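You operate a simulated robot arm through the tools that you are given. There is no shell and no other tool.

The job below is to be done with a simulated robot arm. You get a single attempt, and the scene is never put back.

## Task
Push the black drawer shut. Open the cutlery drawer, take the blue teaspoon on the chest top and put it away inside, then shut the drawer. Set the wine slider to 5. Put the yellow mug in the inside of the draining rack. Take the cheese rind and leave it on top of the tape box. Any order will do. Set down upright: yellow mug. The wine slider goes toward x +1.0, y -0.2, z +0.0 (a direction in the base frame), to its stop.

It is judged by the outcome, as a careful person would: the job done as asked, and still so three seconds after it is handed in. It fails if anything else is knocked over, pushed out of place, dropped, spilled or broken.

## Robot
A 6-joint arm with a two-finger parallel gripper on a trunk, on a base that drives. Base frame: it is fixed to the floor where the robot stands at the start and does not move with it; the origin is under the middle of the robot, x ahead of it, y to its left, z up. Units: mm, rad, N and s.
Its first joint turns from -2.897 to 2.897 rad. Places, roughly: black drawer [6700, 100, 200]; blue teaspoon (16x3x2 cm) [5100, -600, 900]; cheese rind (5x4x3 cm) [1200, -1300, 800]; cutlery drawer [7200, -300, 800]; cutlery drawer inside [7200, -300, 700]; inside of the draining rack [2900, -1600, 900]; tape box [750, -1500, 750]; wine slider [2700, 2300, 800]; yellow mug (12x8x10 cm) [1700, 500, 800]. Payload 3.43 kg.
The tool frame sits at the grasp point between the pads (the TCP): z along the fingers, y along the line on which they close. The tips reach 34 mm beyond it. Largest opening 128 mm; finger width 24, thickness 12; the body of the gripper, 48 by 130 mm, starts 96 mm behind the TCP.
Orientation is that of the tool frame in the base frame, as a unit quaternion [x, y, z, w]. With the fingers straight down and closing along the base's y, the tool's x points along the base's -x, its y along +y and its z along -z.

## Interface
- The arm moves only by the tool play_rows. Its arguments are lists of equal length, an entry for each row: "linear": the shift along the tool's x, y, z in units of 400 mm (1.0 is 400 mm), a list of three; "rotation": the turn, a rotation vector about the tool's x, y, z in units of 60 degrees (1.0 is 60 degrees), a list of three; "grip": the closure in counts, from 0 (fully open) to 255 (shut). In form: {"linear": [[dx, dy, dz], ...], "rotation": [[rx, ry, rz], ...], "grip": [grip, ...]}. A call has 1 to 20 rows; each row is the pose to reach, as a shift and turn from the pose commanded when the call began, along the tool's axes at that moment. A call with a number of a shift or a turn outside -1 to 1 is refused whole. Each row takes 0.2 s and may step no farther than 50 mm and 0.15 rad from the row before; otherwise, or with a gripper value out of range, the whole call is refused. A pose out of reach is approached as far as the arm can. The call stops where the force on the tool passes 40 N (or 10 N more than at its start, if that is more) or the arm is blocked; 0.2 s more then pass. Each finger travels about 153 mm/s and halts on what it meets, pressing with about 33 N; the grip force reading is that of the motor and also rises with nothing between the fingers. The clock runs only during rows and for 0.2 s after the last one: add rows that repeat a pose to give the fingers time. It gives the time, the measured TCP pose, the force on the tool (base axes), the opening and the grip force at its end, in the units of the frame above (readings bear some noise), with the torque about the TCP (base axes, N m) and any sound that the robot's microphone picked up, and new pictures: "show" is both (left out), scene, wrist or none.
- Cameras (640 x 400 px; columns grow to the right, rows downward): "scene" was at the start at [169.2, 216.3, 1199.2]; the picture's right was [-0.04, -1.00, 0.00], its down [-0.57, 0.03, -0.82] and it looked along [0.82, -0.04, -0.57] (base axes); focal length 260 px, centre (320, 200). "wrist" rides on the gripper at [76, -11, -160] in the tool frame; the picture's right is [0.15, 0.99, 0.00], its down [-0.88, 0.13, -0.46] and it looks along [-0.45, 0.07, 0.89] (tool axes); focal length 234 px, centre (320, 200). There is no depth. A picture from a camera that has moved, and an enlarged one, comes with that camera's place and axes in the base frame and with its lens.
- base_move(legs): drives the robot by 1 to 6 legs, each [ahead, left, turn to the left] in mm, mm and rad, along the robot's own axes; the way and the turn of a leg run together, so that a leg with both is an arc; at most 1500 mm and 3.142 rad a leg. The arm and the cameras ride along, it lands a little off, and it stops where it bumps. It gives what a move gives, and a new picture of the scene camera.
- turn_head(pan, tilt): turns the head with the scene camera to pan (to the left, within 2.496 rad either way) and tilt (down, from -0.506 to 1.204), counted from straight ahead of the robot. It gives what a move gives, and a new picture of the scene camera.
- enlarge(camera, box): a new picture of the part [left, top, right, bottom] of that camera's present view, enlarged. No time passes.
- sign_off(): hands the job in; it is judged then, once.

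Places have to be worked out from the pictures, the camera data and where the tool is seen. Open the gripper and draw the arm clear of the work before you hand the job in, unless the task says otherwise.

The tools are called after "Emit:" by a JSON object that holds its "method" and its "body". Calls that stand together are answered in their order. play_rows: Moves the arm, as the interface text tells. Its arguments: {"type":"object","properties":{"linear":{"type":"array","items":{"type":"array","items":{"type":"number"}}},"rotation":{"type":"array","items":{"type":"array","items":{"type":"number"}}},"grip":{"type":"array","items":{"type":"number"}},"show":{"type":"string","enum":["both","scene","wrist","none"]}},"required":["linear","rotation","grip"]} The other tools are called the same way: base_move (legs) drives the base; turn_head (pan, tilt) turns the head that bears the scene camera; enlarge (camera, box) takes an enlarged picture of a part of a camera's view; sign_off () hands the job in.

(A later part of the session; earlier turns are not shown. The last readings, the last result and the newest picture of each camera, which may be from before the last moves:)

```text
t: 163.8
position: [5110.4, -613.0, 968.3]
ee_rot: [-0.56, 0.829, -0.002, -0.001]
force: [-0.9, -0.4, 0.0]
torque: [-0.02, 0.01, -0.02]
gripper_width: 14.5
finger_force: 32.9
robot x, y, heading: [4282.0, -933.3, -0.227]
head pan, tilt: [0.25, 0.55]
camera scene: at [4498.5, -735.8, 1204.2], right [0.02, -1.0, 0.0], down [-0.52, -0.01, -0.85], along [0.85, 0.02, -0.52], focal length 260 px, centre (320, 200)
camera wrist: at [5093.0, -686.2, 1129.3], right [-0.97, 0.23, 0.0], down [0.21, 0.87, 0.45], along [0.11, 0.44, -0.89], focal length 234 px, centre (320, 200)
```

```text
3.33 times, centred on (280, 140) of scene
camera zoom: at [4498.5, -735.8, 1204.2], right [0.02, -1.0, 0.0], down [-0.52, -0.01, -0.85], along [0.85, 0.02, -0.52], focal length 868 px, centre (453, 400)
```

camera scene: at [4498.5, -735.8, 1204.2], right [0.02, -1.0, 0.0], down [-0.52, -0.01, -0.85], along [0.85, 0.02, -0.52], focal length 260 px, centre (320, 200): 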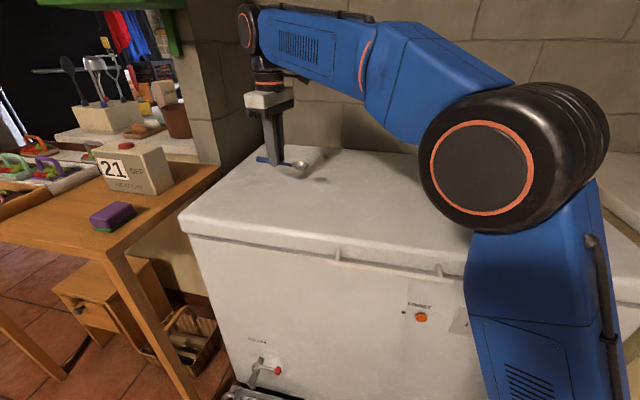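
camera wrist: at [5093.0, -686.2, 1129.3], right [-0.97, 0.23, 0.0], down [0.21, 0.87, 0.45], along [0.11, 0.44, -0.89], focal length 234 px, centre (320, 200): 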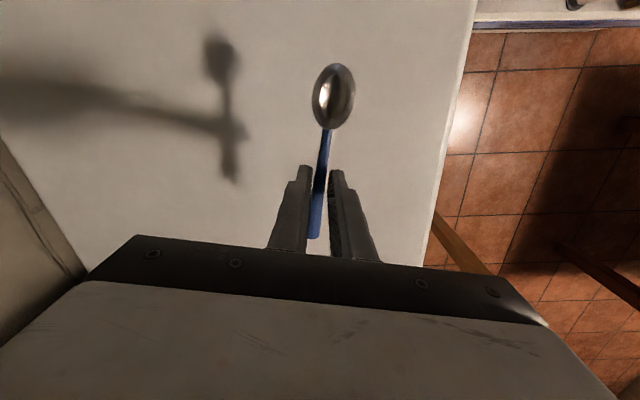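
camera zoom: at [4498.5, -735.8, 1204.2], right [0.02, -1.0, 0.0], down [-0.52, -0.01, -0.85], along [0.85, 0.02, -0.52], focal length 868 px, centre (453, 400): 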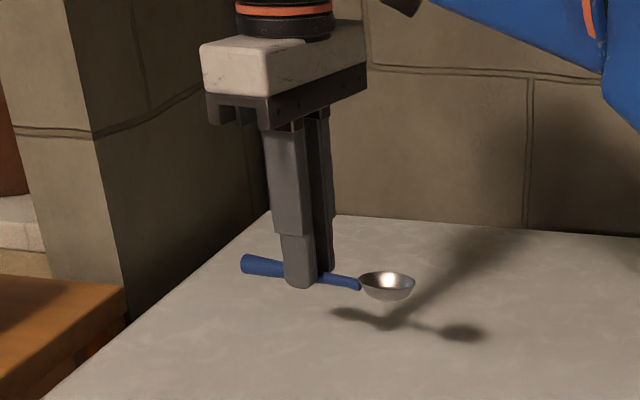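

The spoon is held firmly. I raise it and fold the arm back to the robot's front.

Emit:
{"method": "play_rows", "body": {"linear": [[0, 0, -0.1], [0.05, 0.0, -0.2], [0.13, 0.02, -0.28], [0.24, 0.04, -0.31], [0.35, 0.07, -0.31], [0.45, 0.1, -0.31], [0.55, 0.13, -0.31], [0.651, 0.156, -0.31]], "rotation": [[0, 0, 0], [0, 0, 0.08], [0, 0, 0.18], [0, 0, 0.28], [0, 0, 0.38], [0, 0, 0.48], [0, 0, 0.58], [0, 0, 0.68]], "grip": [255, 255, 255, 255, 255, 255, 255, 255], "show": "none"}}

```text
t: 165.6
position: [4954.8, -826.8, 1088.9]
ee_rot: [-0.235, 0.972, -0.002, -0.002]
force: [0.3, -0.2, -0.9]
torque: [0.0, 0.1, 0.03]
gripper_width: 14.3
finger_force: 33.3
robot x, y, heading: [4280.8, -932.0, -0.228]
head pan, tilt: [0.25, 0.55]
```

Emit:
{"method": "play_rows", "body": {"linear": [[0.1, -0.035, -0.015], [0.2, -0.07, -0.03], [0.3, -0.105, -0.045], [0.4, -0.14, -0.06], [0.5, -0.175, -0.075], [0.6, -0.21, -0.09], [0.7075, -0.243, -0.1]], "rotation": [[0, 0, 0.1], [0, 0, 0.2], [0, 0, 0.3], [0, 0, 0.4], [0, 0, 0.5], [0, 0, 0.6], [0, 0, 0.67]], "grip": [255, 255, 255, 255, 255, 255, 255], "show": "none"}}

Emit:
{"method": "turn_head", "body": {"pan": 0.7, "tilt": 0.25}}

Emit:
{"method": "turn_head", "body": {"pan": 1.4, "tilt": 0.35}}

```text
t: 167.2
position: [4749.1, -1044.5, 1135.2]
ee_rot: [0.113, 0.994, -0.002, 0.0]
force: [0.9, 0.3, -0.6]
torque: [-0.01, 0.08, 0.02]
gripper_width: 14.5
finger_force: 32.6
robot x, y, heading: [4278.2, -934.2, -0.219]
head pan, tilt: [0.25, 0.55]
```

```text
t: 168.1
position: [4748.1, -1045.2, 1135.5]
ee_rot: [0.112, 0.994, -0.001, 0.001]
force: [0.0, 0.0, 0.1]
torque: [-0.03, 0.03, 0.01]
gripper_width: 14.5
finger_force: 33.1
robot x, y, heading: [4279.2, -934.7, -0.229]
head pan, tilt: [0.7, 0.25]
camera scene: at [4491.8, -695.5, 1231.9], right [0.46, -0.89, 0.0], down [-0.22, -0.11, -0.97], along [0.86, 0.44, -0.25], focal length 260 px, centre (320, 200)
```

scene: 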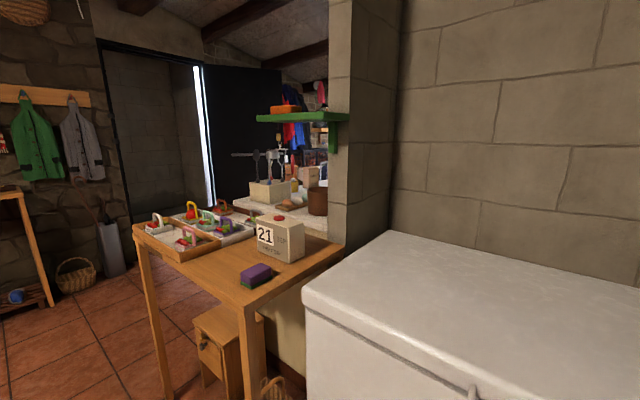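

```text
t: 169.1
position: [4748.2, -1045.1, 1135.8]
ee_rot: [0.112, 0.994, -0.002, 0.002]
force: [0.0, 0.3, 0.0]
torque: [0.0, -0.02, -0.03]
gripper_width: 14.5
finger_force: 32.8
robot x, y, heading: [4278.5, -934.0, -0.224]
head pan, tilt: [1.4, 0.351]
camera scene: at [4444.7, -652.2, 1222.5], right [0.92, -0.39, 0.0], down [-0.13, -0.32, -0.94], along [0.36, 0.87, -0.34], focal length 260 px, centre (320, 200)
```

scene: 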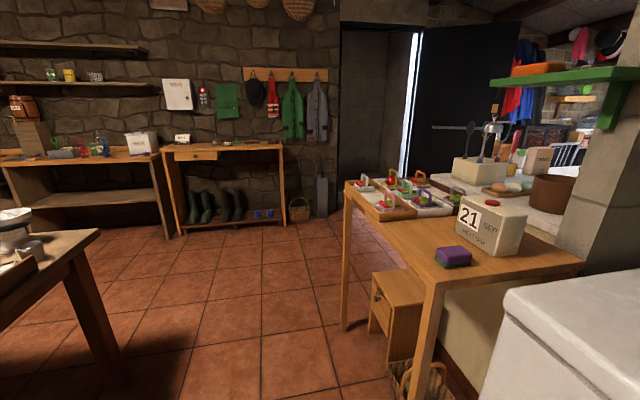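

The far room lies past the half-wall; the passage must be left of the desk. I back up slightly and strafe left between the table's end and the desk, then look through.

Emit:
{"method": "base_move", "body": {"legs": [[-65, 0, 0], [0, 950, 0], [0, 800, 0]]}}

Emit:
{"method": "turn_head", "body": {"pan": 0.0, "tilt": 0.35}}

Emit:
{"method": "turn_head", "body": {"pan": -0.6, "tilt": 0.35}}

```text
t: 171.5
position: [4710.8, -904.9, 1135.6]
ee_rot: [0.12, 0.993, -0.002, 0.0]
force: [0.2, 0.4, -0.3]
torque: [-0.03, 0.06, 0.0]
gripper_width: 14.5
finger_force: 32.7
robot x, y, heading: [4242.4, -789.1, -0.242]
head pan, tilt: [1.4, 0.351]
stopped in leg 2: the robot was blocked; the commanded pose is now the measured one
camera scene: at [4410.8, -508.0, 1222.5], right [0.92, -0.4, 0.0], down [-0.14, -0.31, -0.94], along [0.38, 0.86, -0.34], focal length 260 px, centre (320, 200)
```

scene: 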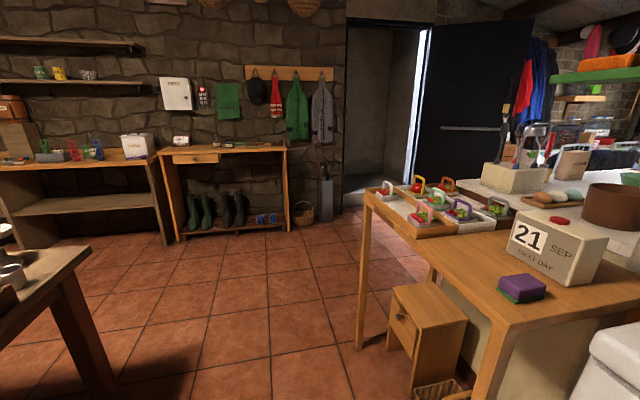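

```text
t: 173.0
position: [4710.1, -904.3, 1134.4]
ee_rot: [0.12, 0.993, -0.001, 0.0]
force: [0.3, -0.6, 0.0]
torque: [0.01, 0.01, 0.0]
gripper_width: 14.4
finger_force: 32.8
robot x, y, heading: [4240.9, -786.6, -0.239]
head pan, tilt: [0.0, 0.351]
camera scene: at [4463.9, -615.4, 1222.5], right [-0.24, -0.97, 0.0], down [-0.33, 0.08, -0.94], along [0.91, -0.22, -0.34], focal length 260 px, centre (320, 200)
```

scene: 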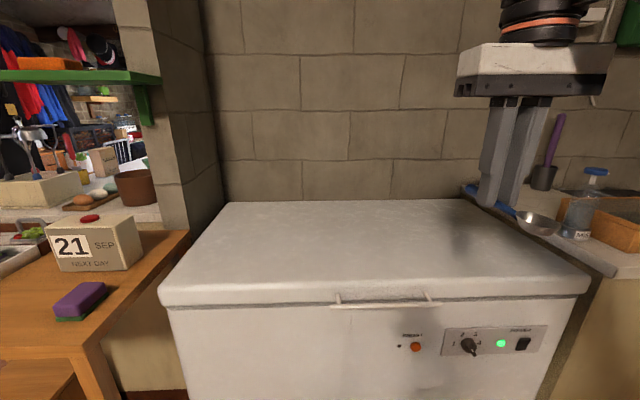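

```text
t: 174.0
position: [4709.5, -905.1, 1133.4]
ee_rot: [0.119, 0.993, -0.002, -0.001]
force: [0.2, 0.3, -0.3]
torque: [0.0, 0.0, 0.03]
gripper_width: 14.4
finger_force: 32.8
robot x, y, heading: [4241.9, -785.8, -0.241]
head pan, tilt: [-0.6, 0.351]
camera scene: at [4435.6, -662.6, 1222.5], right [-0.74, -0.67, 0.0], down [-0.23, 0.26, -0.94], along [0.63, -0.7, -0.34], focal length 260 px, centre (320, 200)
```

scene: 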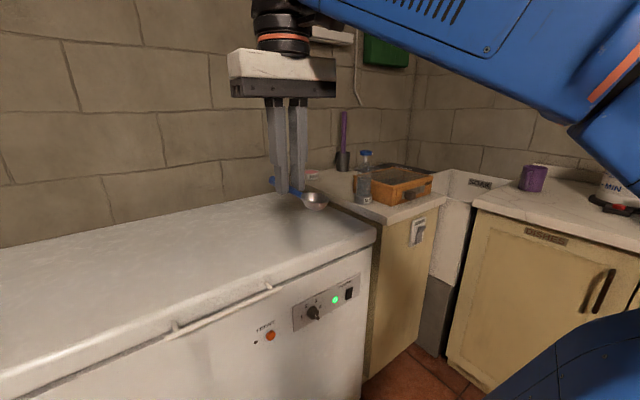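

The base bumped something after 145 mm. I look down at the left front and left rear to see what it was.

Emit:
{"method": "turn_head", "body": {"pan": 0.75, "tilt": 1.1}}

Emit:
{"method": "turn_head", "body": {"pan": 2.1, "tilt": 1.1}}

```text
t: 175.5
position: [4709.9, -905.4, 1134.7]
ee_rot: [0.121, 0.993, -0.001, -0.001]
force: [-0.6, 0.4, -0.1]
torque: [0.01, 0.03, -0.02]
gripper_width: 14.5
finger_force: 32.8
robot x, y, heading: [4238.9, -786.8, -0.238]
head pan, tilt: [0.75, 1.1]
camera scene: at [4428.6, -562.5, 1161.2], right [0.49, -0.87, 0.0], down [-0.78, -0.43, -0.45], along [0.4, 0.22, -0.89], focal length 260 px, centre (320, 200)
```

scene: 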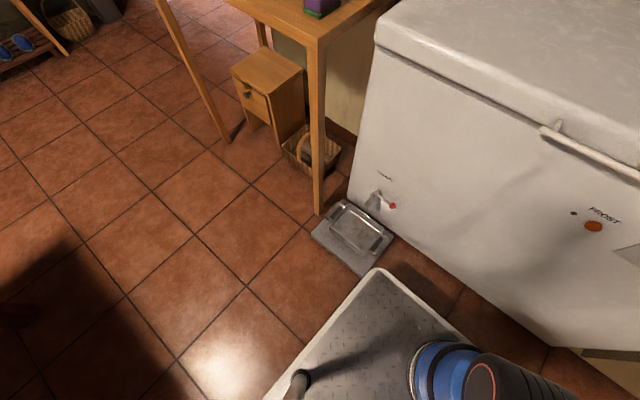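

```text
t: 177.0
position: [4710.0, -905.0, 1134.3]
ee_rot: [0.12, 0.993, -0.002, -0.001]
force: [0.1, 0.7, -0.5]
torque: [0.01, -0.05, 0.0]
gripper_width: 14.6
finger_force: 33.1
robot x, y, heading: [4243.6, -791.0, -0.244]
head pan, tilt: [2.1, 1.1]
camera scene: at [4355.6, -532.7, 1161.1], right [0.96, 0.28, 0.0], down [0.25, -0.85, -0.45], along [-0.13, 0.44, -0.89], focal length 260 px, centre (320, 200)
```

scene: 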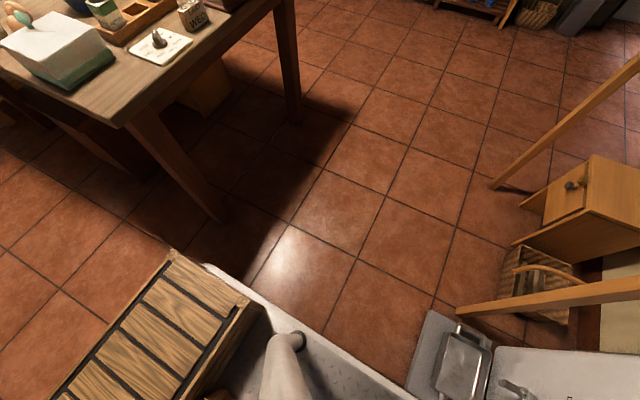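

The front-left deck corner just met the freezer's drip tray (which appears unmoved, near corner ≈ (4700, -613)). I back off 100 mm, straighten, and strafe left with the tray ahead and the table legs behind both cleared.

Emit:
{"method": "base_move", "body": {"legs": [[-50, 0, 0], [-45, 0, 0.02], [0, 400, 0]]}}

```text
t: 180.6
position: [4707.9, -480.0, 1134.6]
ee_rot: [0.112, 0.994, -0.002, 0.0]
force: [-0.6, -0.6, -0.2]
torque: [-0.01, 0.04, 0.02]
gripper_width: 14.4
finger_force: 33.5
robot x, y, heading: [4239.1, -369.2, -0.225]
head pan, tilt: [2.1, 1.1]
camera scene: at [4346.8, -113.1, 1161.1], right [0.95, 0.3, 0.0], down [0.27, -0.85, -0.45], along [-0.14, 0.43, -0.89], focal length 260 px, centre (320, 200)
```

scene: 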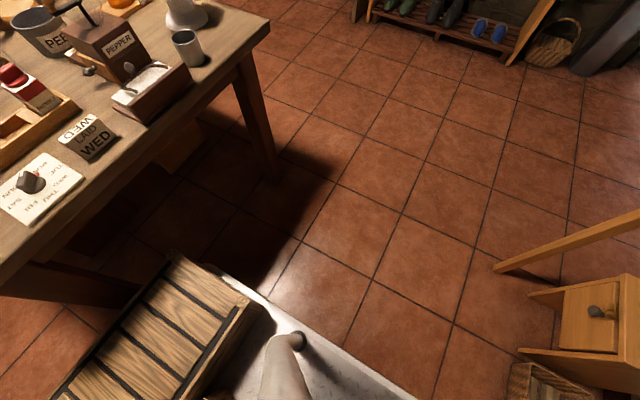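

That is clear. I continue strafing left past the desk's end.

Emit:
{"method": "base_move", "body": {"legs": [[0, 650, 0], [0, 600, 0]]}}

Emit:
{"method": "turn_head", "body": {"pan": 0.0, "tilt": 0.35}}

Emit:
{"method": "turn_head", "body": {"pan": -0.6, "tilt": 0.45}}

```text
t: 187.2
position: [4985.9, 748.1, 1134.8]
ee_rot: [0.111, 0.994, -0.002, 0.0]
force: [0.2, 0.0, -0.4]
torque: [-0.02, 0.02, 0.02]
gripper_width: 14.3
finger_force: 33.5
robot x, y, heading: [4513.3, 857.3, -0.219]
head pan, tilt: [2.1, 1.1]
camera scene: at [4625.3, 1114.5, 1161.1], right [0.95, 0.3, 0.0], down [0.27, -0.85, -0.45], along [-0.14, 0.43, -0.89], focal length 260 px, centre (320, 200)
```

scene: 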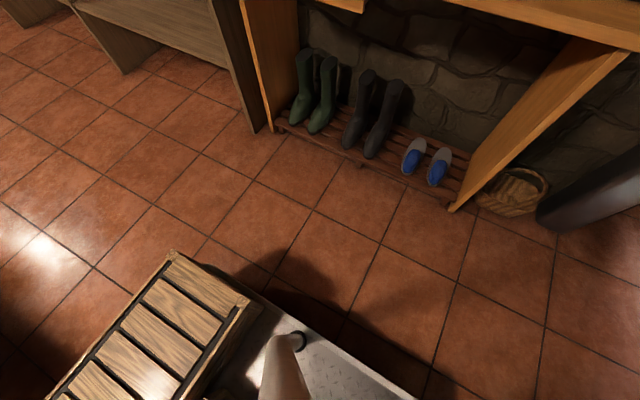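

```text
t: 189.2
position: [4986.9, 748.5, 1135.1]
ee_rot: [0.111, 0.994, -0.001, 0.0]
force: [-0.6, -0.4, -0.2]
torque: [0.04, 0.01, -0.02]
gripper_width: 14.3
finger_force: 33.0
robot x, y, heading: [4517.8, 856.9, -0.223]
head pan, tilt: [0.0, 0.351]
camera scene: at [4735.2, 1033.7, 1222.5], right [-0.22, -0.98, 0.0], down [-0.34, 0.08, -0.94], along [0.92, -0.21, -0.34], focal length 260 px, centre (320, 200)
```

scene: 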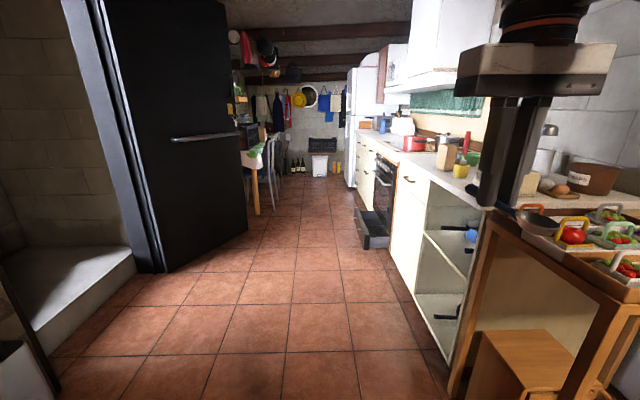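

```text
t: 190.2
position: [4987.0, 748.3, 1134.2]
ee_rot: [0.112, 0.994, -0.002, -0.001]
force: [-0.7, -0.8, -1.1]
torque: [-0.01, 0.02, 0.01]
gripper_width: 14.5
finger_force: 33.4
robot x, y, heading: [4514.1, 852.9, -0.22]
head pan, tilt: [-0.6, 0.45]
camera scene: at [4706.9, 986.9, 1213.3], right [-0.73, -0.68, 0.0], down [-0.3, 0.32, -0.9], along [0.61, -0.66, -0.44], focal length 260 px, centre (320, 200)
```

scene: 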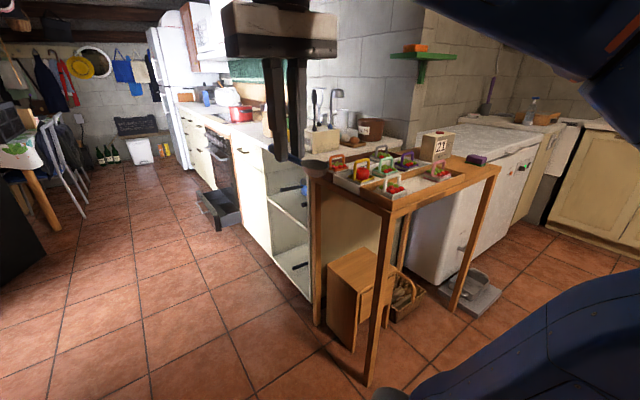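

The far kitchen lies straight ahead: the black drawer is the open bottom drawer of the oven on the right. I drive forward along the corridor and look more closely.

Emit:
{"method": "base_move", "body": {"legs": [[200, 180, 0], [1100, 0, 0]]}}

Emit:
{"method": "turn_head", "body": {"pan": -0.35, "tilt": 0.45}}

Emit:
{"method": "turn_head", "body": {"pan": -0.9, "tilt": 0.45}}

```text
t: 197.3
position: [6278.8, 632.1, 1135.3]
ee_rot: [0.114, 0.993, -0.001, 0.0]
force: [-0.7, -0.1, -0.2]
torque: [-0.02, 0.03, 0.01]
gripper_width: 14.6
finger_force: 33.1
robot x, y, heading: [5810.1, 741.5, -0.232]
head pan, tilt: [-0.6, 0.45]
camera scene: at [6000.6, 871.2, 1213.3], right [-0.74, -0.68, 0.0], down [-0.29, 0.32, -0.9], along [0.61, -0.66, -0.44], focal length 260 px, centre (320, 200)
```

scene: 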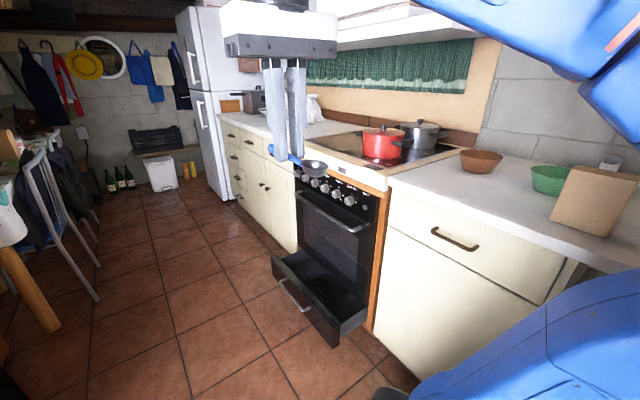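

```text
t: 198.1
position: [6279.1, 631.2, 1135.5]
ee_rot: [0.114, 0.994, -0.002, -0.001]
force: [0.3, 0.3, -0.8]
torque: [-0.01, -0.04, 0.01]
gripper_width: 14.3
finger_force: 33.2
robot x, y, heading: [5810.8, 741.7, -0.226]
head pan, tilt: [-0.351, 0.45]
camera scene: at [6015.4, 888.6, 1213.3], right [-0.55, -0.84, 0.0], down [-0.36, 0.24, -0.9], along [0.75, -0.49, -0.44], focal length 260 px, centre (320, 200)
```

scene: 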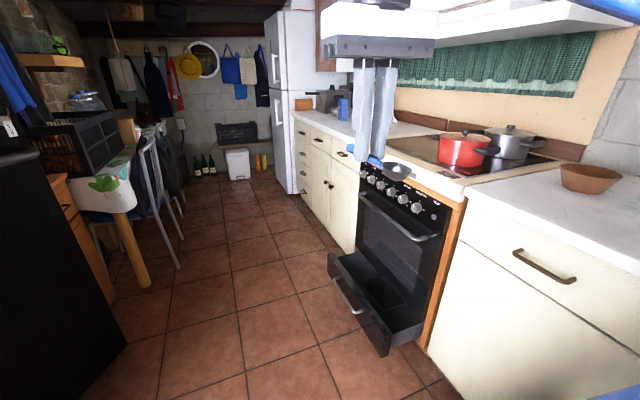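

```text
t: 199.0
position: [6279.0, 631.3, 1134.8]
ee_rot: [0.113, 0.994, -0.001, -0.001]
force: [0.5, -1.4, -0.9]
torque: [-0.03, -0.01, 0.0]
gripper_width: 14.8
finger_force: 32.7
robot x, y, heading: [5811.1, 741.8, -0.225]
head pan, tilt: [-0.901, 0.45]
camera scene: at [5977.8, 855.9, 1213.3], right [-0.9, -0.43, 0.0], down [-0.19, 0.39, -0.9], along [0.39, -0.81, -0.44], focal length 260 px, centre (320, 200)
```

scene: 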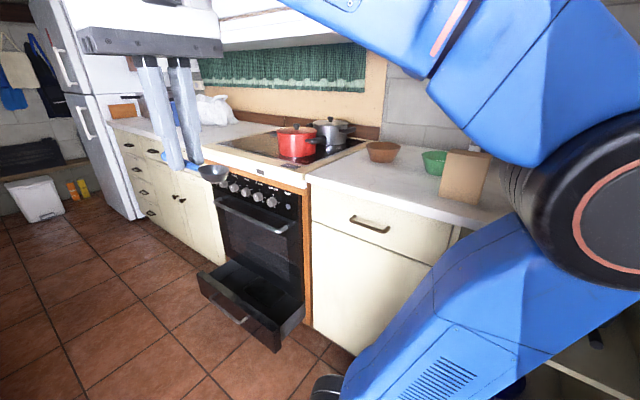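

The oven's black bottom drawer stands open; beyond the oven are cabinets with top drawers. I enlarge those to find the cutlery drawer.

Emit:
{"method": "enlarge", "body": {"camera": "scene", "box": [80, 110, 240, 250]}}

Emit:
{"method": "turn_head", "body": {"pan": -0.6, "tilt": 0.55}}

Emit:
{"method": "enlarge", "body": {"camera": "scene", "box": [200, 90, 420, 330]}}

```text
2.86 times, centred on (160, 180) of scene
camera zoom: at [5977.8, 855.9, 1213.3], right [-0.9, -0.43, 0.0], down [-0.19, 0.39, -0.9], along [0.39, -0.81, -0.44], focal length 744 px, centre (777, 257)
```

zoom: 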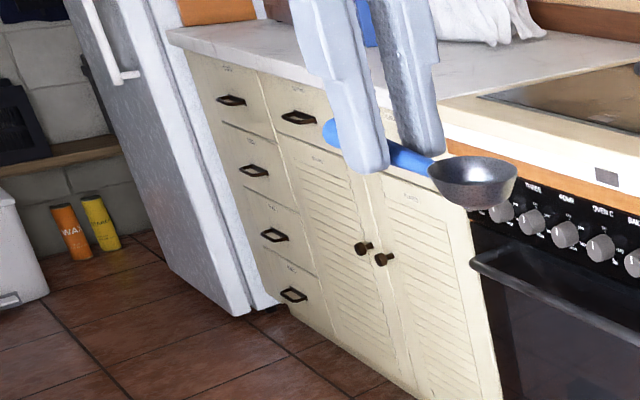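

```text
t: 199.8
position: [6279.5, 632.0, 1136.1]
ee_rot: [0.114, 0.993, -0.002, 0.0]
force: [0.4, 0.9, -0.2]
torque: [0.02, -0.02, -0.02]
gripper_width: 14.7
finger_force: 33.3
robot x, y, heading: [5811.3, 744.5, -0.232]
head pan, tilt: [-0.6, 0.55]
camera scene: at [5999.1, 872.7, 1204.3], right [-0.74, -0.68, 0.0], down [-0.35, 0.39, -0.85], along [0.58, -0.63, -0.52], focal length 260 px, centre (320, 200)
```

scene: 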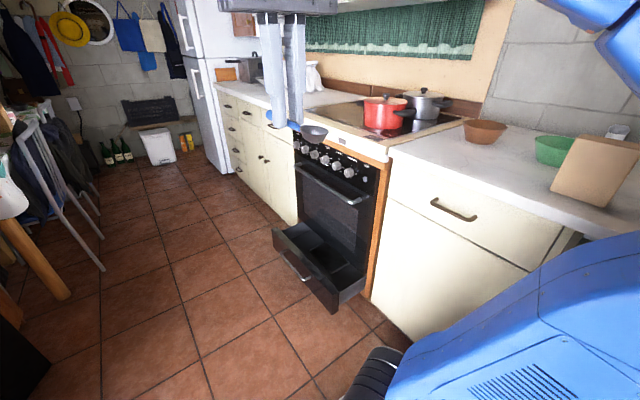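

```text
1.67 times, centred on (310, 210) of scene
camera zoom: at [5999.1, 872.7, 1204.3], right [-0.74, -0.68, 0.0], down [-0.35, 0.39, -0.85], along [0.58, -0.63, -0.52], focal length 434 px, centre (337, 183)
```

zoom: 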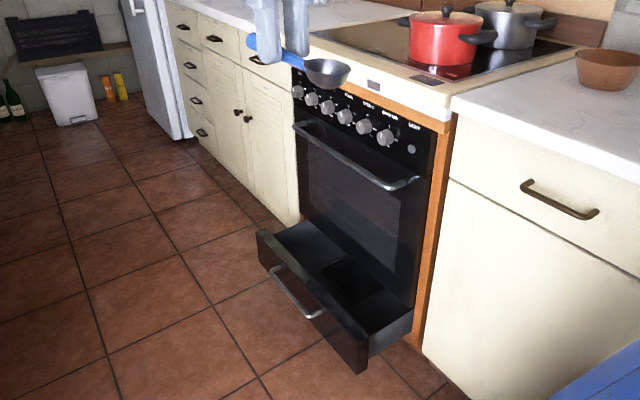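

The first top drawer beyond the oven (handle ≈ (7220, -54)) matches the cutlery drawer. I move up to a working spot beside the oven, keeping ~70 mm off the open black drawer.

Emit:
{"method": "base_move", "body": {"legs": [[350, 50, 0.008], [350, 0, 0]]}}

Emit:
{"method": "turn_head", "body": {"pan": -1.2, "tilt": 0.6}}

Emit:
{"method": "turn_head", "body": {"pan": -0.4, "tilt": 0.6}}

```text
t: 204.1
position: [6990.9, 517.4, 1135.6]
ee_rot: [0.113, 0.994, -0.002, 0.0]
force: [-1.0, -1.2, 0.7]
torque: [-0.01, 0.01, -0.05]
gripper_width: 14.6
finger_force: 32.8
robot x, y, heading: [6521.6, 628.2, -0.222]
head pan, tilt: [-0.6, 0.55]
camera scene: at [6710.2, 758.6, 1204.3], right [-0.74, -0.68, 0.0], down [-0.35, 0.38, -0.85], along [0.58, -0.63, -0.52], focal length 260 px, centre (320, 200)
```

scene: 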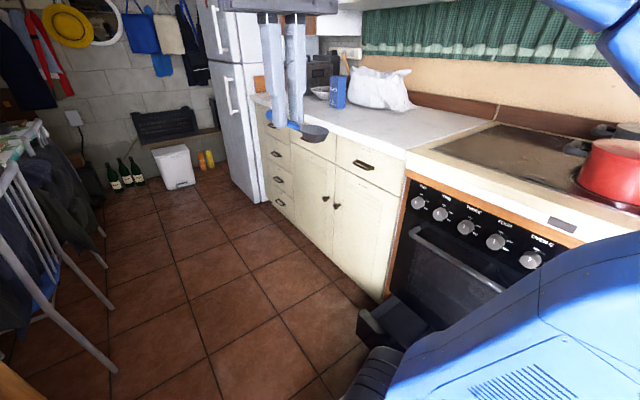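

```text
t: 205.1
position: [6989.5, 518.8, 1135.2]
ee_rot: [0.113, 0.994, -0.001, 0.0]
force: [0.3, 0.1, -1.4]
torque: [0.0, -0.02, -0.01]
gripper_width: 14.4
finger_force: 33.2
robot x, y, heading: [6523.5, 623.0, -0.227]
head pan, tilt: [-1.201, 0.6]
camera scene: at [6662.0, 737.2, 1199.8], right [-0.99, -0.14, 0.0], down [-0.08, 0.56, -0.83], along [0.12, -0.82, -0.56], focal length 260 px, centre (320, 200)
```

scene: 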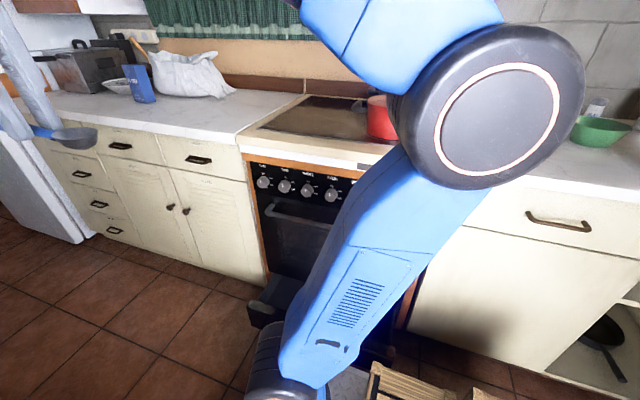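

```text
t: 206.2
position: [6989.4, 517.1, 1134.7]
ee_rot: [0.113, 0.994, -0.002, 0.0]
force: [0.6, -0.3, -1.2]
torque: [0.02, 0.02, 0.02]
gripper_width: 14.2
finger_force: 33.6
robot x, y, heading: [6520.1, 630.3, -0.227]
head pan, tilt: [-0.4, 0.6]
camera scene: at [6720.9, 772.8, 1199.8], right [-0.59, -0.81, 0.0], down [-0.46, 0.33, -0.83], along [0.67, -0.48, -0.56], focal length 260 px, centre (320, 200)
```

scene: 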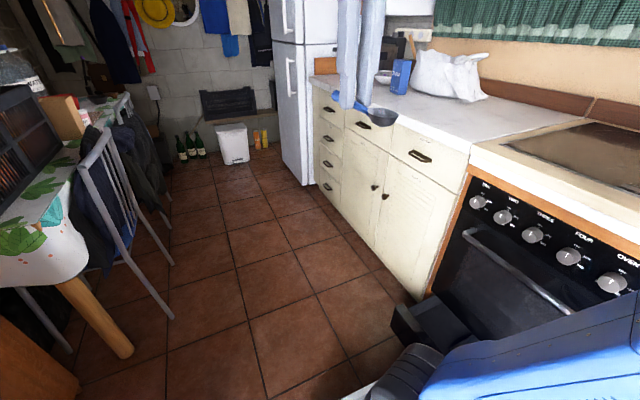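

I enlarge the top drawers to read their labels.

Emit:
{"method": "enlarge", "body": {"camera": "scene", "box": [300, 70, 480, 200]}}

Emit:
{"method": "turn_head", "body": {"pan": -0.8, "tilt": 0.6}}

Emit:
{"method": "enlarge", "body": {"camera": "scene", "box": [120, 90, 360, 290]}}

```text
3.08 times, centred on (390, 135) of scene
camera zoom: at [6720.9, 772.8, 1199.8], right [-0.59, -0.81, 0.0], down [-0.46, 0.33, -0.83], along [0.67, -0.48, -0.56], focal length 801 px, centre (105, 400)
```

zoom: 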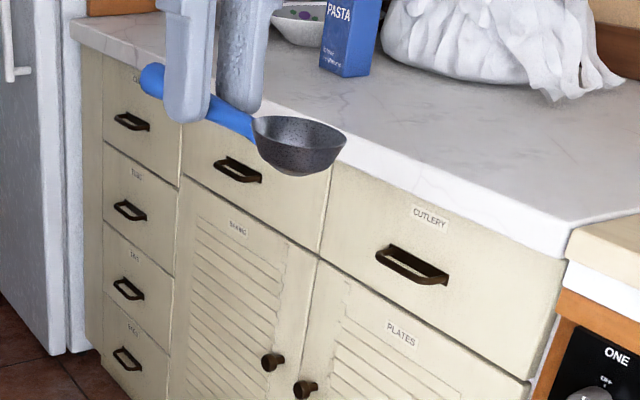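

```text
t: 207.1
position: [6989.8, 516.8, 1134.8]
ee_rot: [0.114, 0.994, -0.001, 0.0]
force: [0.3, 0.6, -0.9]
torque: [-0.01, -0.02, 0.02]
gripper_width: 14.4
finger_force: 33.2
robot x, y, heading: [6521.4, 627.2, -0.226]
head pan, tilt: [-0.799, 0.6]
camera scene: at [6695.2, 749.1, 1199.8], right [-0.86, -0.52, 0.0], down [-0.29, 0.48, -0.83], along [0.43, -0.71, -0.56], focal length 260 px, centre (320, 200)
```

scene: 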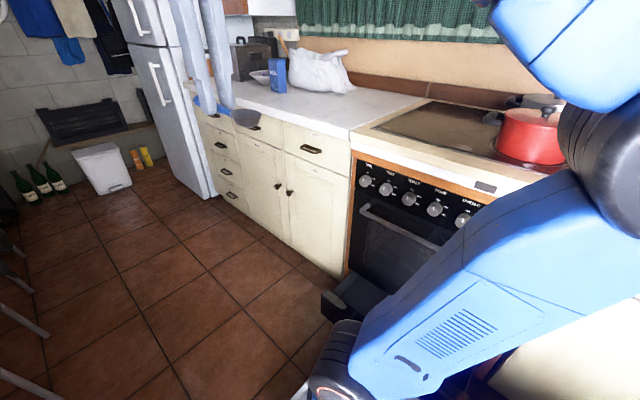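

```text
2.00 times, centred on (240, 190) of scene
camera zoom: at [6695.2, 749.1, 1199.8], right [-0.86, -0.52, 0.0], down [-0.29, 0.48, -0.83], along [0.43, -0.71, -0.56], focal length 521 px, centre (480, 220)
```

zoom: 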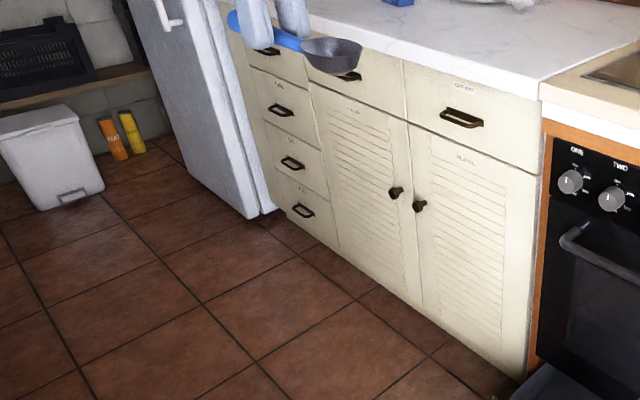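

The label reads "CUTLERY" on the drawer right beyond the oven; its handle is at about (7237, -67, 777). I'll park the spoon on the clear counter above that drawer first, so my gripper is free; moving there now.

Emit:
{"method": "play_rows", "body": {"linear": [[-0.045, -0.09, 0], [-0.09, -0.18, 0], [-0.135, -0.27, 0], [-0.18, -0.36, 0], [-0.225, -0.45, 0], [-0.27, -0.54, 0], [-0.315, -0.63, 0], [-0.36, -0.72, 0], [-0.4, -0.8, 0]], "rotation": [[0, 0, 0], [0, 0, 0], [0, 0, 0], [0, 0, 0], [0, 0, 0], [0, 0, 0], [0, 0, 0], [0, 0, 0], [0, 0, 0]], "grip": [255, 255, 255, 255, 255, 255, 255, 255, 255], "show": "scene"}}

```text
t: 209.1
position: [7075.3, 168.9, 1139.0]
ee_rot: [0.113, 0.994, -0.003, 0.0]
force: [-0.6, 0.6, 1.0]
torque: [-0.07, -0.01, 0.02]
gripper_width: 14.6
finger_force: 33.4
robot x, y, heading: [6518.6, 630.4, -0.227]
head pan, tilt: [-0.799, 0.6]
camera scene: at [6694.9, 749.4, 1199.8], right [-0.86, -0.52, 0.0], down [-0.29, 0.48, -0.83], along [0.43, -0.71, -0.56], focal length 260 px, centre (320, 200)
```

scene: 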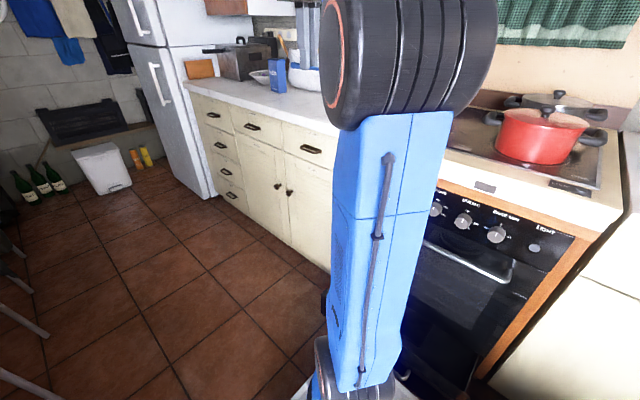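

Emit:
{"method": "play_rows", "body": {"linear": [[-0.046, -0.09, 0.035], [-0.092, -0.18, 0.07], [-0.138, -0.27, 0.105], [-0.184, -0.36, 0.14], [-0.23, -0.45, 0.175], [-0.276, -0.54, 0.21], [-0.322, -0.63, 0.245], [-0.368, -0.72, 0.28], [-0.413, -0.815, 0.3]], "rotation": [[0, 0, 0], [0, 0, 0], [0, 0, 0], [0, 0, 0], [0, 0, 0], [0, 0, 0], [0, 0, 0], [0, 0, 0], [0, 0, 0]], "grip": [255, 255, 255, 255, 255, 255, 255, 255, 255]}}

Emit:
{"method": "enlarge", "body": {"camera": "scene", "box": [200, 60, 400, 200]}}

```text
t: 211.1
position: [7160.4, -186.6, 1017.4]
ee_rot: [0.114, 0.993, -0.003, 0.0]
force: [-0.4, 1.2, 1.2]
torque: [-0.14, -0.05, 0.01]
gripper_width: 14.7
finger_force: 33.2
robot x, y, heading: [6520.0, 633.0, -0.225]
head pan, tilt: [-0.799, 0.6]
camera scene: at [6694.8, 749.6, 1199.8], right [-0.86, -0.52, 0.0], down [-0.29, 0.48, -0.83], along [0.43, -0.71, -0.56], focal length 260 px, centre (320, 200)
camera wrist: at [7084.5, -179.4, 1178.7], right [0.08, 1.0, -0.01], down [0.89, -0.07, 0.46], along [0.46, -0.04, -0.89], focal length 234 px, centre (320, 200)
```

scene: 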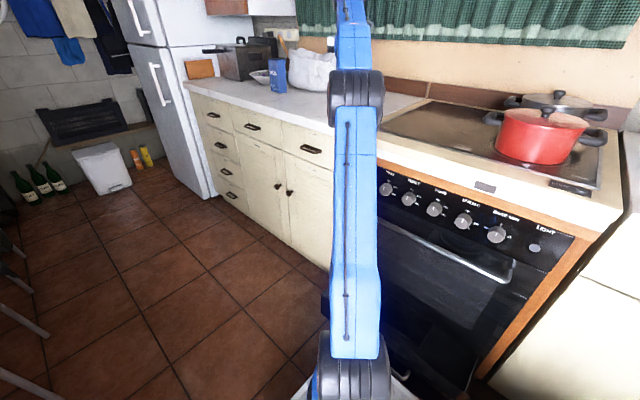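
wrist: 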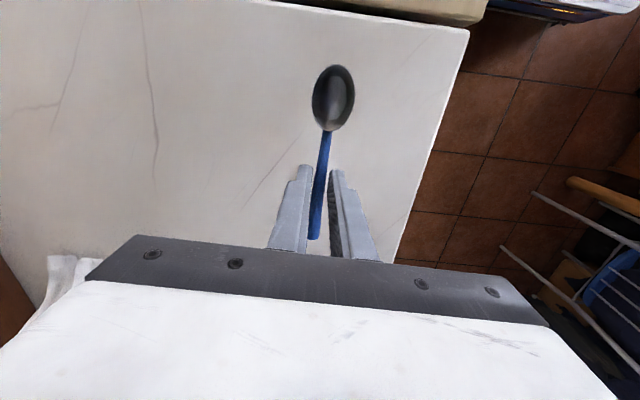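

```text
2.86 times, centred on (300, 130) of scene
camera zoom: at [6694.8, 749.6, 1199.8], right [-0.86, -0.52, 0.0], down [-0.29, 0.48, -0.83], along [0.43, -0.71, -0.56], focal length 744 px, centre (377, 400)
```

zoom: 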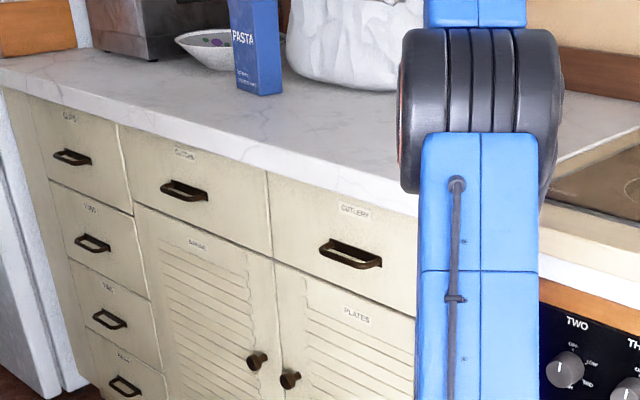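

The counter below is clear (top z≈895 by triangulation). I lower the spoon toward it.

Emit:
{"method": "play_rows", "body": {"linear": [[0, 0, 0.06], [0, 0, 0.12], [0, 0, 0.16], [0, 0, 0.18], [0, 0, 0.19], [0, 0, 0.2], [0, 0, 0.2]], "rotation": [[0, 0, 0], [0, 0, 0], [0, 0, 0], [0, 0, 0], [0, 0, 0], [0, 0, 0], [0, 0, 0]], "grip": [255, 255, 255, 255, 255, 255, 255]}}

Emit:
{"method": "enlarge", "body": {"camera": "wrist", "box": [200, 40, 440, 260]}}

```text
t: 212.7
position: [7161.5, -185.4, 938.4]
ee_rot: [0.113, 0.994, -0.004, 0.0]
force: [0.0, -0.7, 2.3]
torque: [0.03, 0.13, 0.05]
gripper_width: 14.6
finger_force: 33.1
robot x, y, heading: [6516.1, 628.8, -0.228]
head pan, tilt: [-0.799, 0.6]
camera scene: at [6695.1, 749.0, 1199.8], right [-0.86, -0.52, 0.0], down [-0.29, 0.48, -0.82], along [0.43, -0.71, -0.57], focal length 260 px, centre (320, 200)
camera wrist: at [7085.5, -179.1, 1098.2], right [0.08, 1.0, 0.0], down [0.89, -0.07, 0.46], along [0.45, -0.04, -0.89], focal length 234 px, centre (320, 200)
```

scene: 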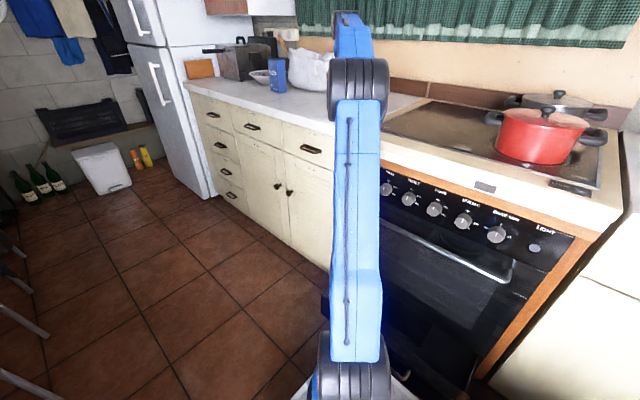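
wrist: 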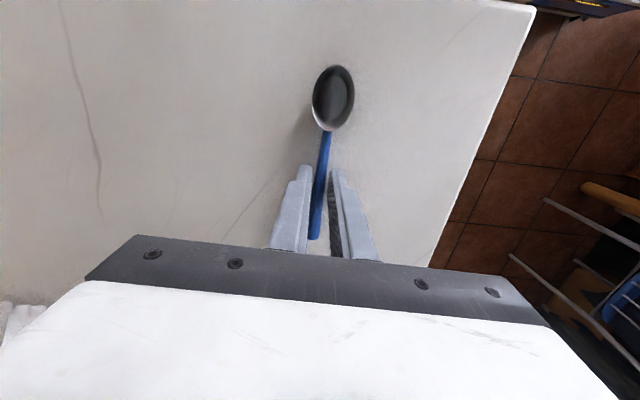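

```text
1.82 times, centred on (320, 150) of wrist
camera zoom: at [7085.5, -179.1, 1098.2], right [0.08, 1.0, 0.0], down [0.89, -0.07, 0.46], along [0.45, -0.04, -0.89], focal length 426 px, centre (320, 291)
```

zoom: 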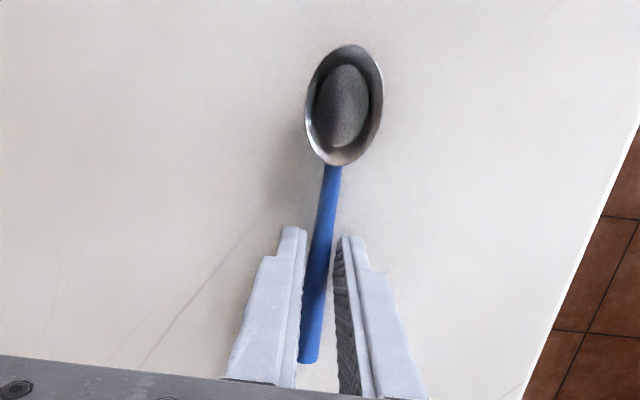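

The shadow is very close to the spoon. I ease down in 2 mm steps watching the force.

Emit:
{"method": "play_rows", "body": {"linear": [[0, 0, 0.005], [0, 0, 0.01], [0, 0, 0.01]], "rotation": [[0, 0, 0], [0, 0, 0], [0, 0, 0]], "grip": [255, 255, 255], "show": "none"}}

Emit:
{"method": "enlarge", "body": {"camera": "wrist", "box": [200, 40, 440, 260]}}

```text
t: 213.5
position: [7161.0, -185.4, 935.1]
ee_rot: [0.113, 0.994, -0.002, 0.0]
force: [3.9, -2.7, 28.3]
torque: [-0.06, -0.15, 0.08]
gripper_width: 14.6
finger_force: 32.9
robot x, y, heading: [6519.5, 627.9, -0.227]
head pan, tilt: [-0.799, 0.6]
```

```text
1.82 times, centred on (320, 150) of wrist
camera zoom: at [7084.7, -178.3, 1095.5], right [0.08, 1.0, -0.01], down [0.89, -0.07, 0.46], along [0.46, -0.04, -0.89], focal length 426 px, centre (320, 291)
```

zoom: 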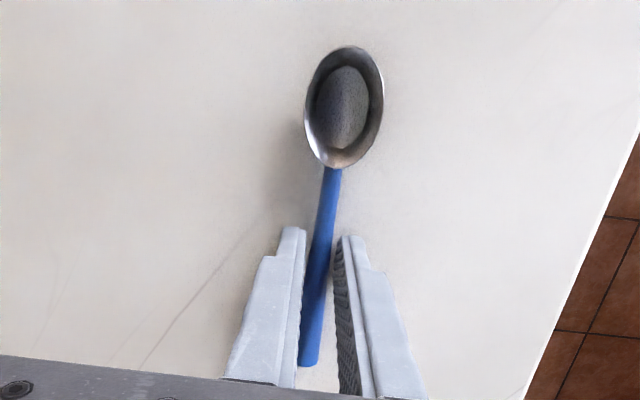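

Contact (28 N) at TCP z 935, so the counter is z≈902. I ease off 1 mm, release the spoon, and rise.

Emit:
{"method": "play_rows", "body": {"linear": [[0, 0, -0.004], [0, 0, -0.004], [0, 0, -0.004], [0, 0, -0.004], [0, 0, -0.05], [0, 0, -0.15], [0, 0, -0.2]], "rotation": [[0, 0, 0], [0, 0, 0], [0, 0, 0], [0, 0, 0], [0, 0, 0], [0, 0, 0], [0, 0, 0]], "grip": [255, 200, 150, 150, 150, 150, 150], "show": "wrist"}}

```text
t: 215.1
position: [7162.0, -186.2, 1013.0]
ee_rot: [0.113, 0.994, -0.002, 0.0]
force: [-0.7, -0.8, -0.1]
torque: [0.01, -0.02, -0.01]
gripper_width: 52.6
finger_force: 0.1
robot x, y, heading: [6516.6, 626.9, -0.231]
head pan, tilt: [-0.799, 0.6]
camera wrist: at [7086.0, -178.5, 1173.3], right [0.08, 1.0, 0.0], down [0.89, -0.07, 0.46], along [0.45, -0.04, -0.89], focal length 234 px, centre (320, 200)
```

wrist: 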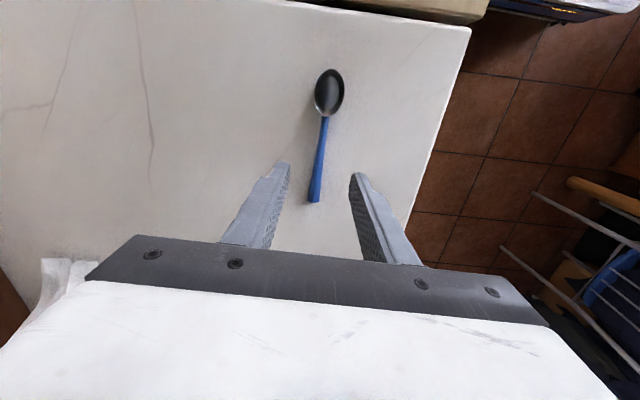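

The spoon is parked safely on the counter. Now I back the gripper out in front of the cutlery drawer while tilting it 60° to point toward the drawer, with the fingers closing vertically around the bar handle.

Emit:
{"method": "play_rows", "body": {"linear": [[-0.015, 0.111, 0], [-0.03, 0.222, 0], [-0.046, 0.333, 0.02], [-0.062, 0.445, 0.05], [-0.077, 0.556, 0.08], [-0.092, 0.667, 0.11], [-0.108, 0.778, 0.14], [-0.123, 0.89, 0.16]], "rotation": [[0.125, 0, 0], [0.25, 0, 0], [0.375, 0, 0], [0.5, 0, 0], [0.625, 0, 0], [0.75, 0, 0], [0.875, 0, 0], [1.0, 0, 0]], "grip": [150, 150, 150, 150, 150, 150, 150, 150]}}

```text
t: 216.9
position: [7289.0, 150.4, 949.8]
ee_rot: [0.099, 0.859, -0.5, -0.057]
force: [0.1, 0.4, 0.5]
torque: [0.03, 0.01, 0.04]
gripper_width: 52.6
finger_force: 0.0
robot x, y, heading: [6520.8, 629.7, -0.225]
head pan, tilt: [-0.799, 0.6]
camera scene: at [6695.1, 748.8, 1199.8], right [-0.86, -0.52, 0.0], down [-0.29, 0.48, -0.83], along [0.43, -0.71, -0.56], focal length 260 px, centre (320, 200)
camera wrist: at [7245.7, 297.3, 1040.0], right [-0.03, 0.51, -0.86], down [0.96, 0.25, 0.11], along [0.27, -0.82, -0.5], focal length 234 px, centre (320, 200)
```

scene: 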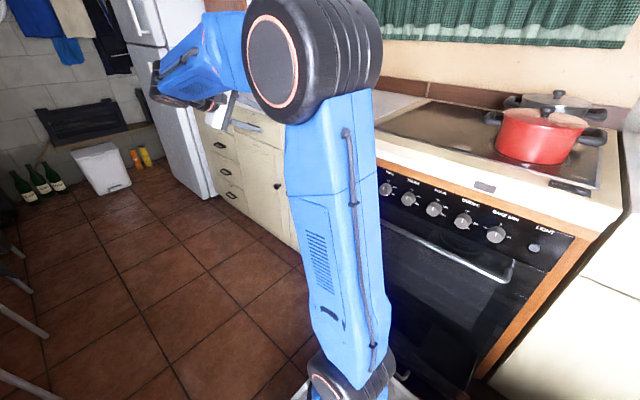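
wrist: 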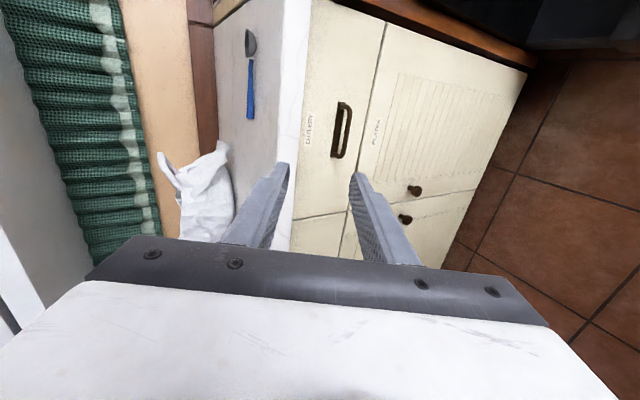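

Two-view fix on the handle: (7239, -75, 774). I rotate the remaining 30° to point horizontally and move to a standoff 120 mm in front of it.

Emit:
{"method": "play_rows", "body": {"linear": [[0, 0.04, 0.076], [0, 0.08, 0.152], [0, 0.12, 0.228], [0, 0.16, 0.304], [0, 0.2, 0.38], [-0.002, 0.242, 0.456], [-0.002, 0.242, 0.456]], "rotation": [[0.1, 0, 0], [0.2, 0, 0], [0.3, 0, 0], [0.4, 0, 0], [0.5, 0, 0], [0.5, 0, 0], [0.5, 0, 0]], "grip": [150, 150, 150, 150, 150, 150, 150]}}

Emit:
{"method": "enlarge", "body": {"camera": "wrist", "box": [220, 60, 440, 220]}}

```text
t: 218.5
position: [7264.7, 43.2, 771.3]
ee_rot: [-0.081, -0.7, 0.705, 0.079]
force: [0.1, -0.5, -0.6]
torque: [-0.02, 0.0, -0.03]
gripper_width: 52.9
finger_force: 0.0
robot x, y, heading: [6521.6, 626.3, -0.227]
head pan, tilt: [-0.799, 0.6]
camera scene: at [6695.2, 749.0, 1199.8], right [-0.86, -0.52, 0.0], down [-0.29, 0.48, -0.82], along [0.43, -0.71, -0.57], focal length 260 px, centre (320, 200)
camera wrist: at [7228.5, 216.8, 783.3], right [-0.14, 0.03, -0.99], down [0.96, 0.24, -0.13], along [0.24, -0.97, -0.06], focal length 234 px, centre (320, 200)
```

scene: 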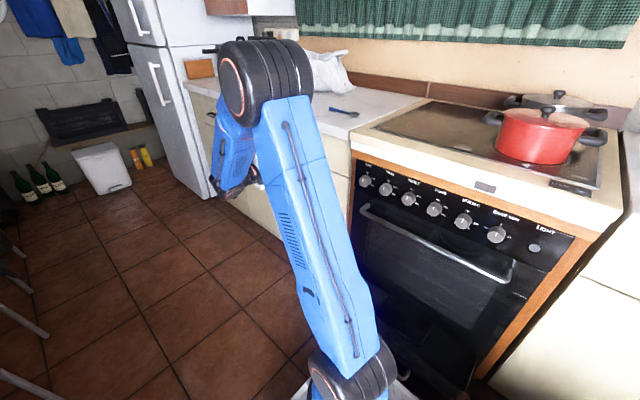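
wrist: 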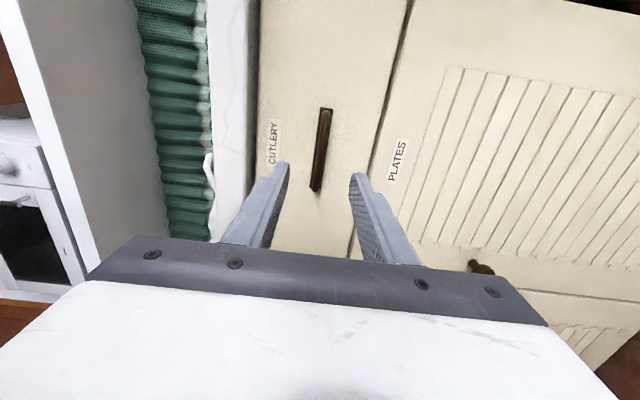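

```text
2.50 times, centred on (330, 140) of wrist
camera zoom: at [7228.5, 216.8, 783.3], right [-0.14, 0.03, -0.99], down [0.96, 0.24, -0.13], along [0.24, -0.97, -0.06], focal length 585 px, centre (295, 350)
```

zoom: 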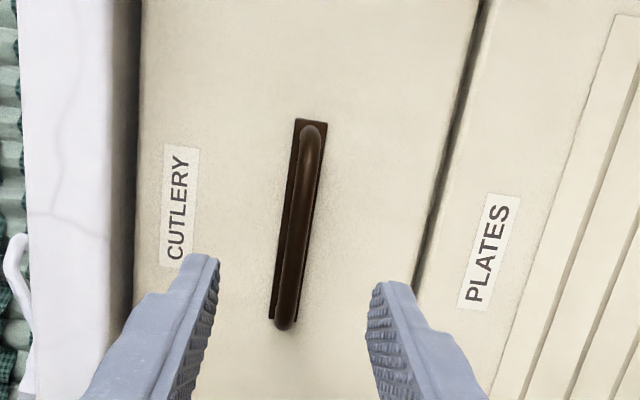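

The bar handle is perfectly on the tool axis, 120 mm ahead. I advance 100 mm slowly and close on it.

Emit:
{"method": "play_rows", "body": {"linear": [[0, 0, 0.08], [0, 0, 0.15], [0, 0, 0.2], [0, 0, 0.23], [0, 0, 0.25], [0, 0, 0.25], [0, 0, 0.25], [0, 0, 0.25], [0, 0, 0.25]], "rotation": [[0, 0, 0], [0, 0, 0], [0, 0, 0], [0, 0, 0], [0, 0, 0], [0, 0, 0], [0, 0, 0], [0, 0, 0], [0, 0, 0]], "grip": [150, 150, 150, 150, 150, 255, 255, 255, 255], "show": "wrist"}}

Emit:
{"method": "enlarge", "body": {"camera": "wrist", "box": [220, 100, 420, 230]}}

```text
t: 220.5
position: [7242.6, -54.8, 771.8]
ee_rot: [-0.08, -0.702, 0.703, 0.082]
force: [-6.5, 12.0, -29.2]
torque: [0.19, -0.17, 0.67]
gripper_width: 9.3
finger_force: 42.7
robot x, y, heading: [6522.0, 627.8, -0.231]
head pan, tilt: [-0.799, 0.6]
camera wrist: at [7205.5, 118.3, 783.5], right [-0.14, 0.03, -0.99], down [0.96, 0.24, -0.13], along [0.24, -0.97, -0.07], focal length 234 px, centre (320, 200)
```

wrist: 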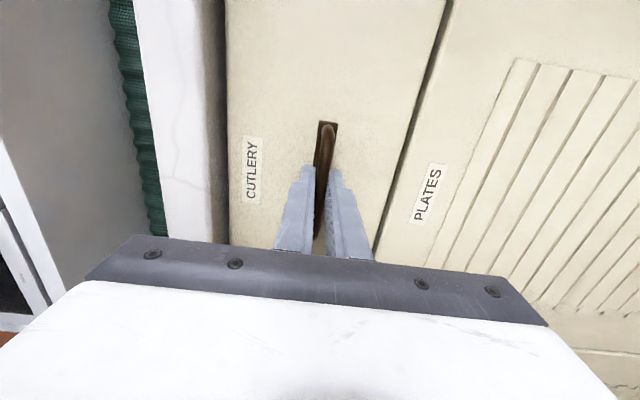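

```text
3.08 times, centred on (320, 165) of wrist
camera zoom: at [7205.5, 118.3, 783.5], right [-0.14, 0.03, -0.99], down [0.96, 0.24, -0.13], along [0.24, -0.97, -0.07], focal length 720 px, centre (320, 308)
```

zoom: 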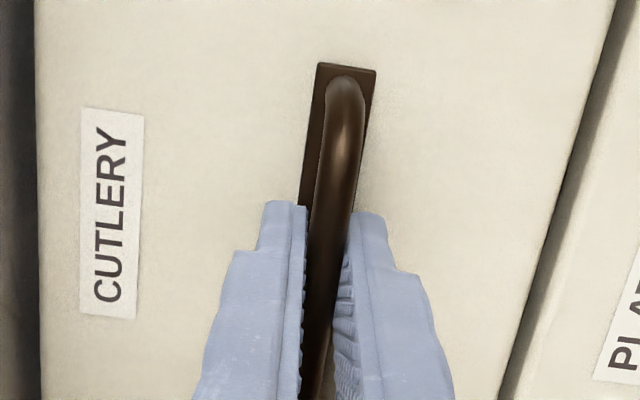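

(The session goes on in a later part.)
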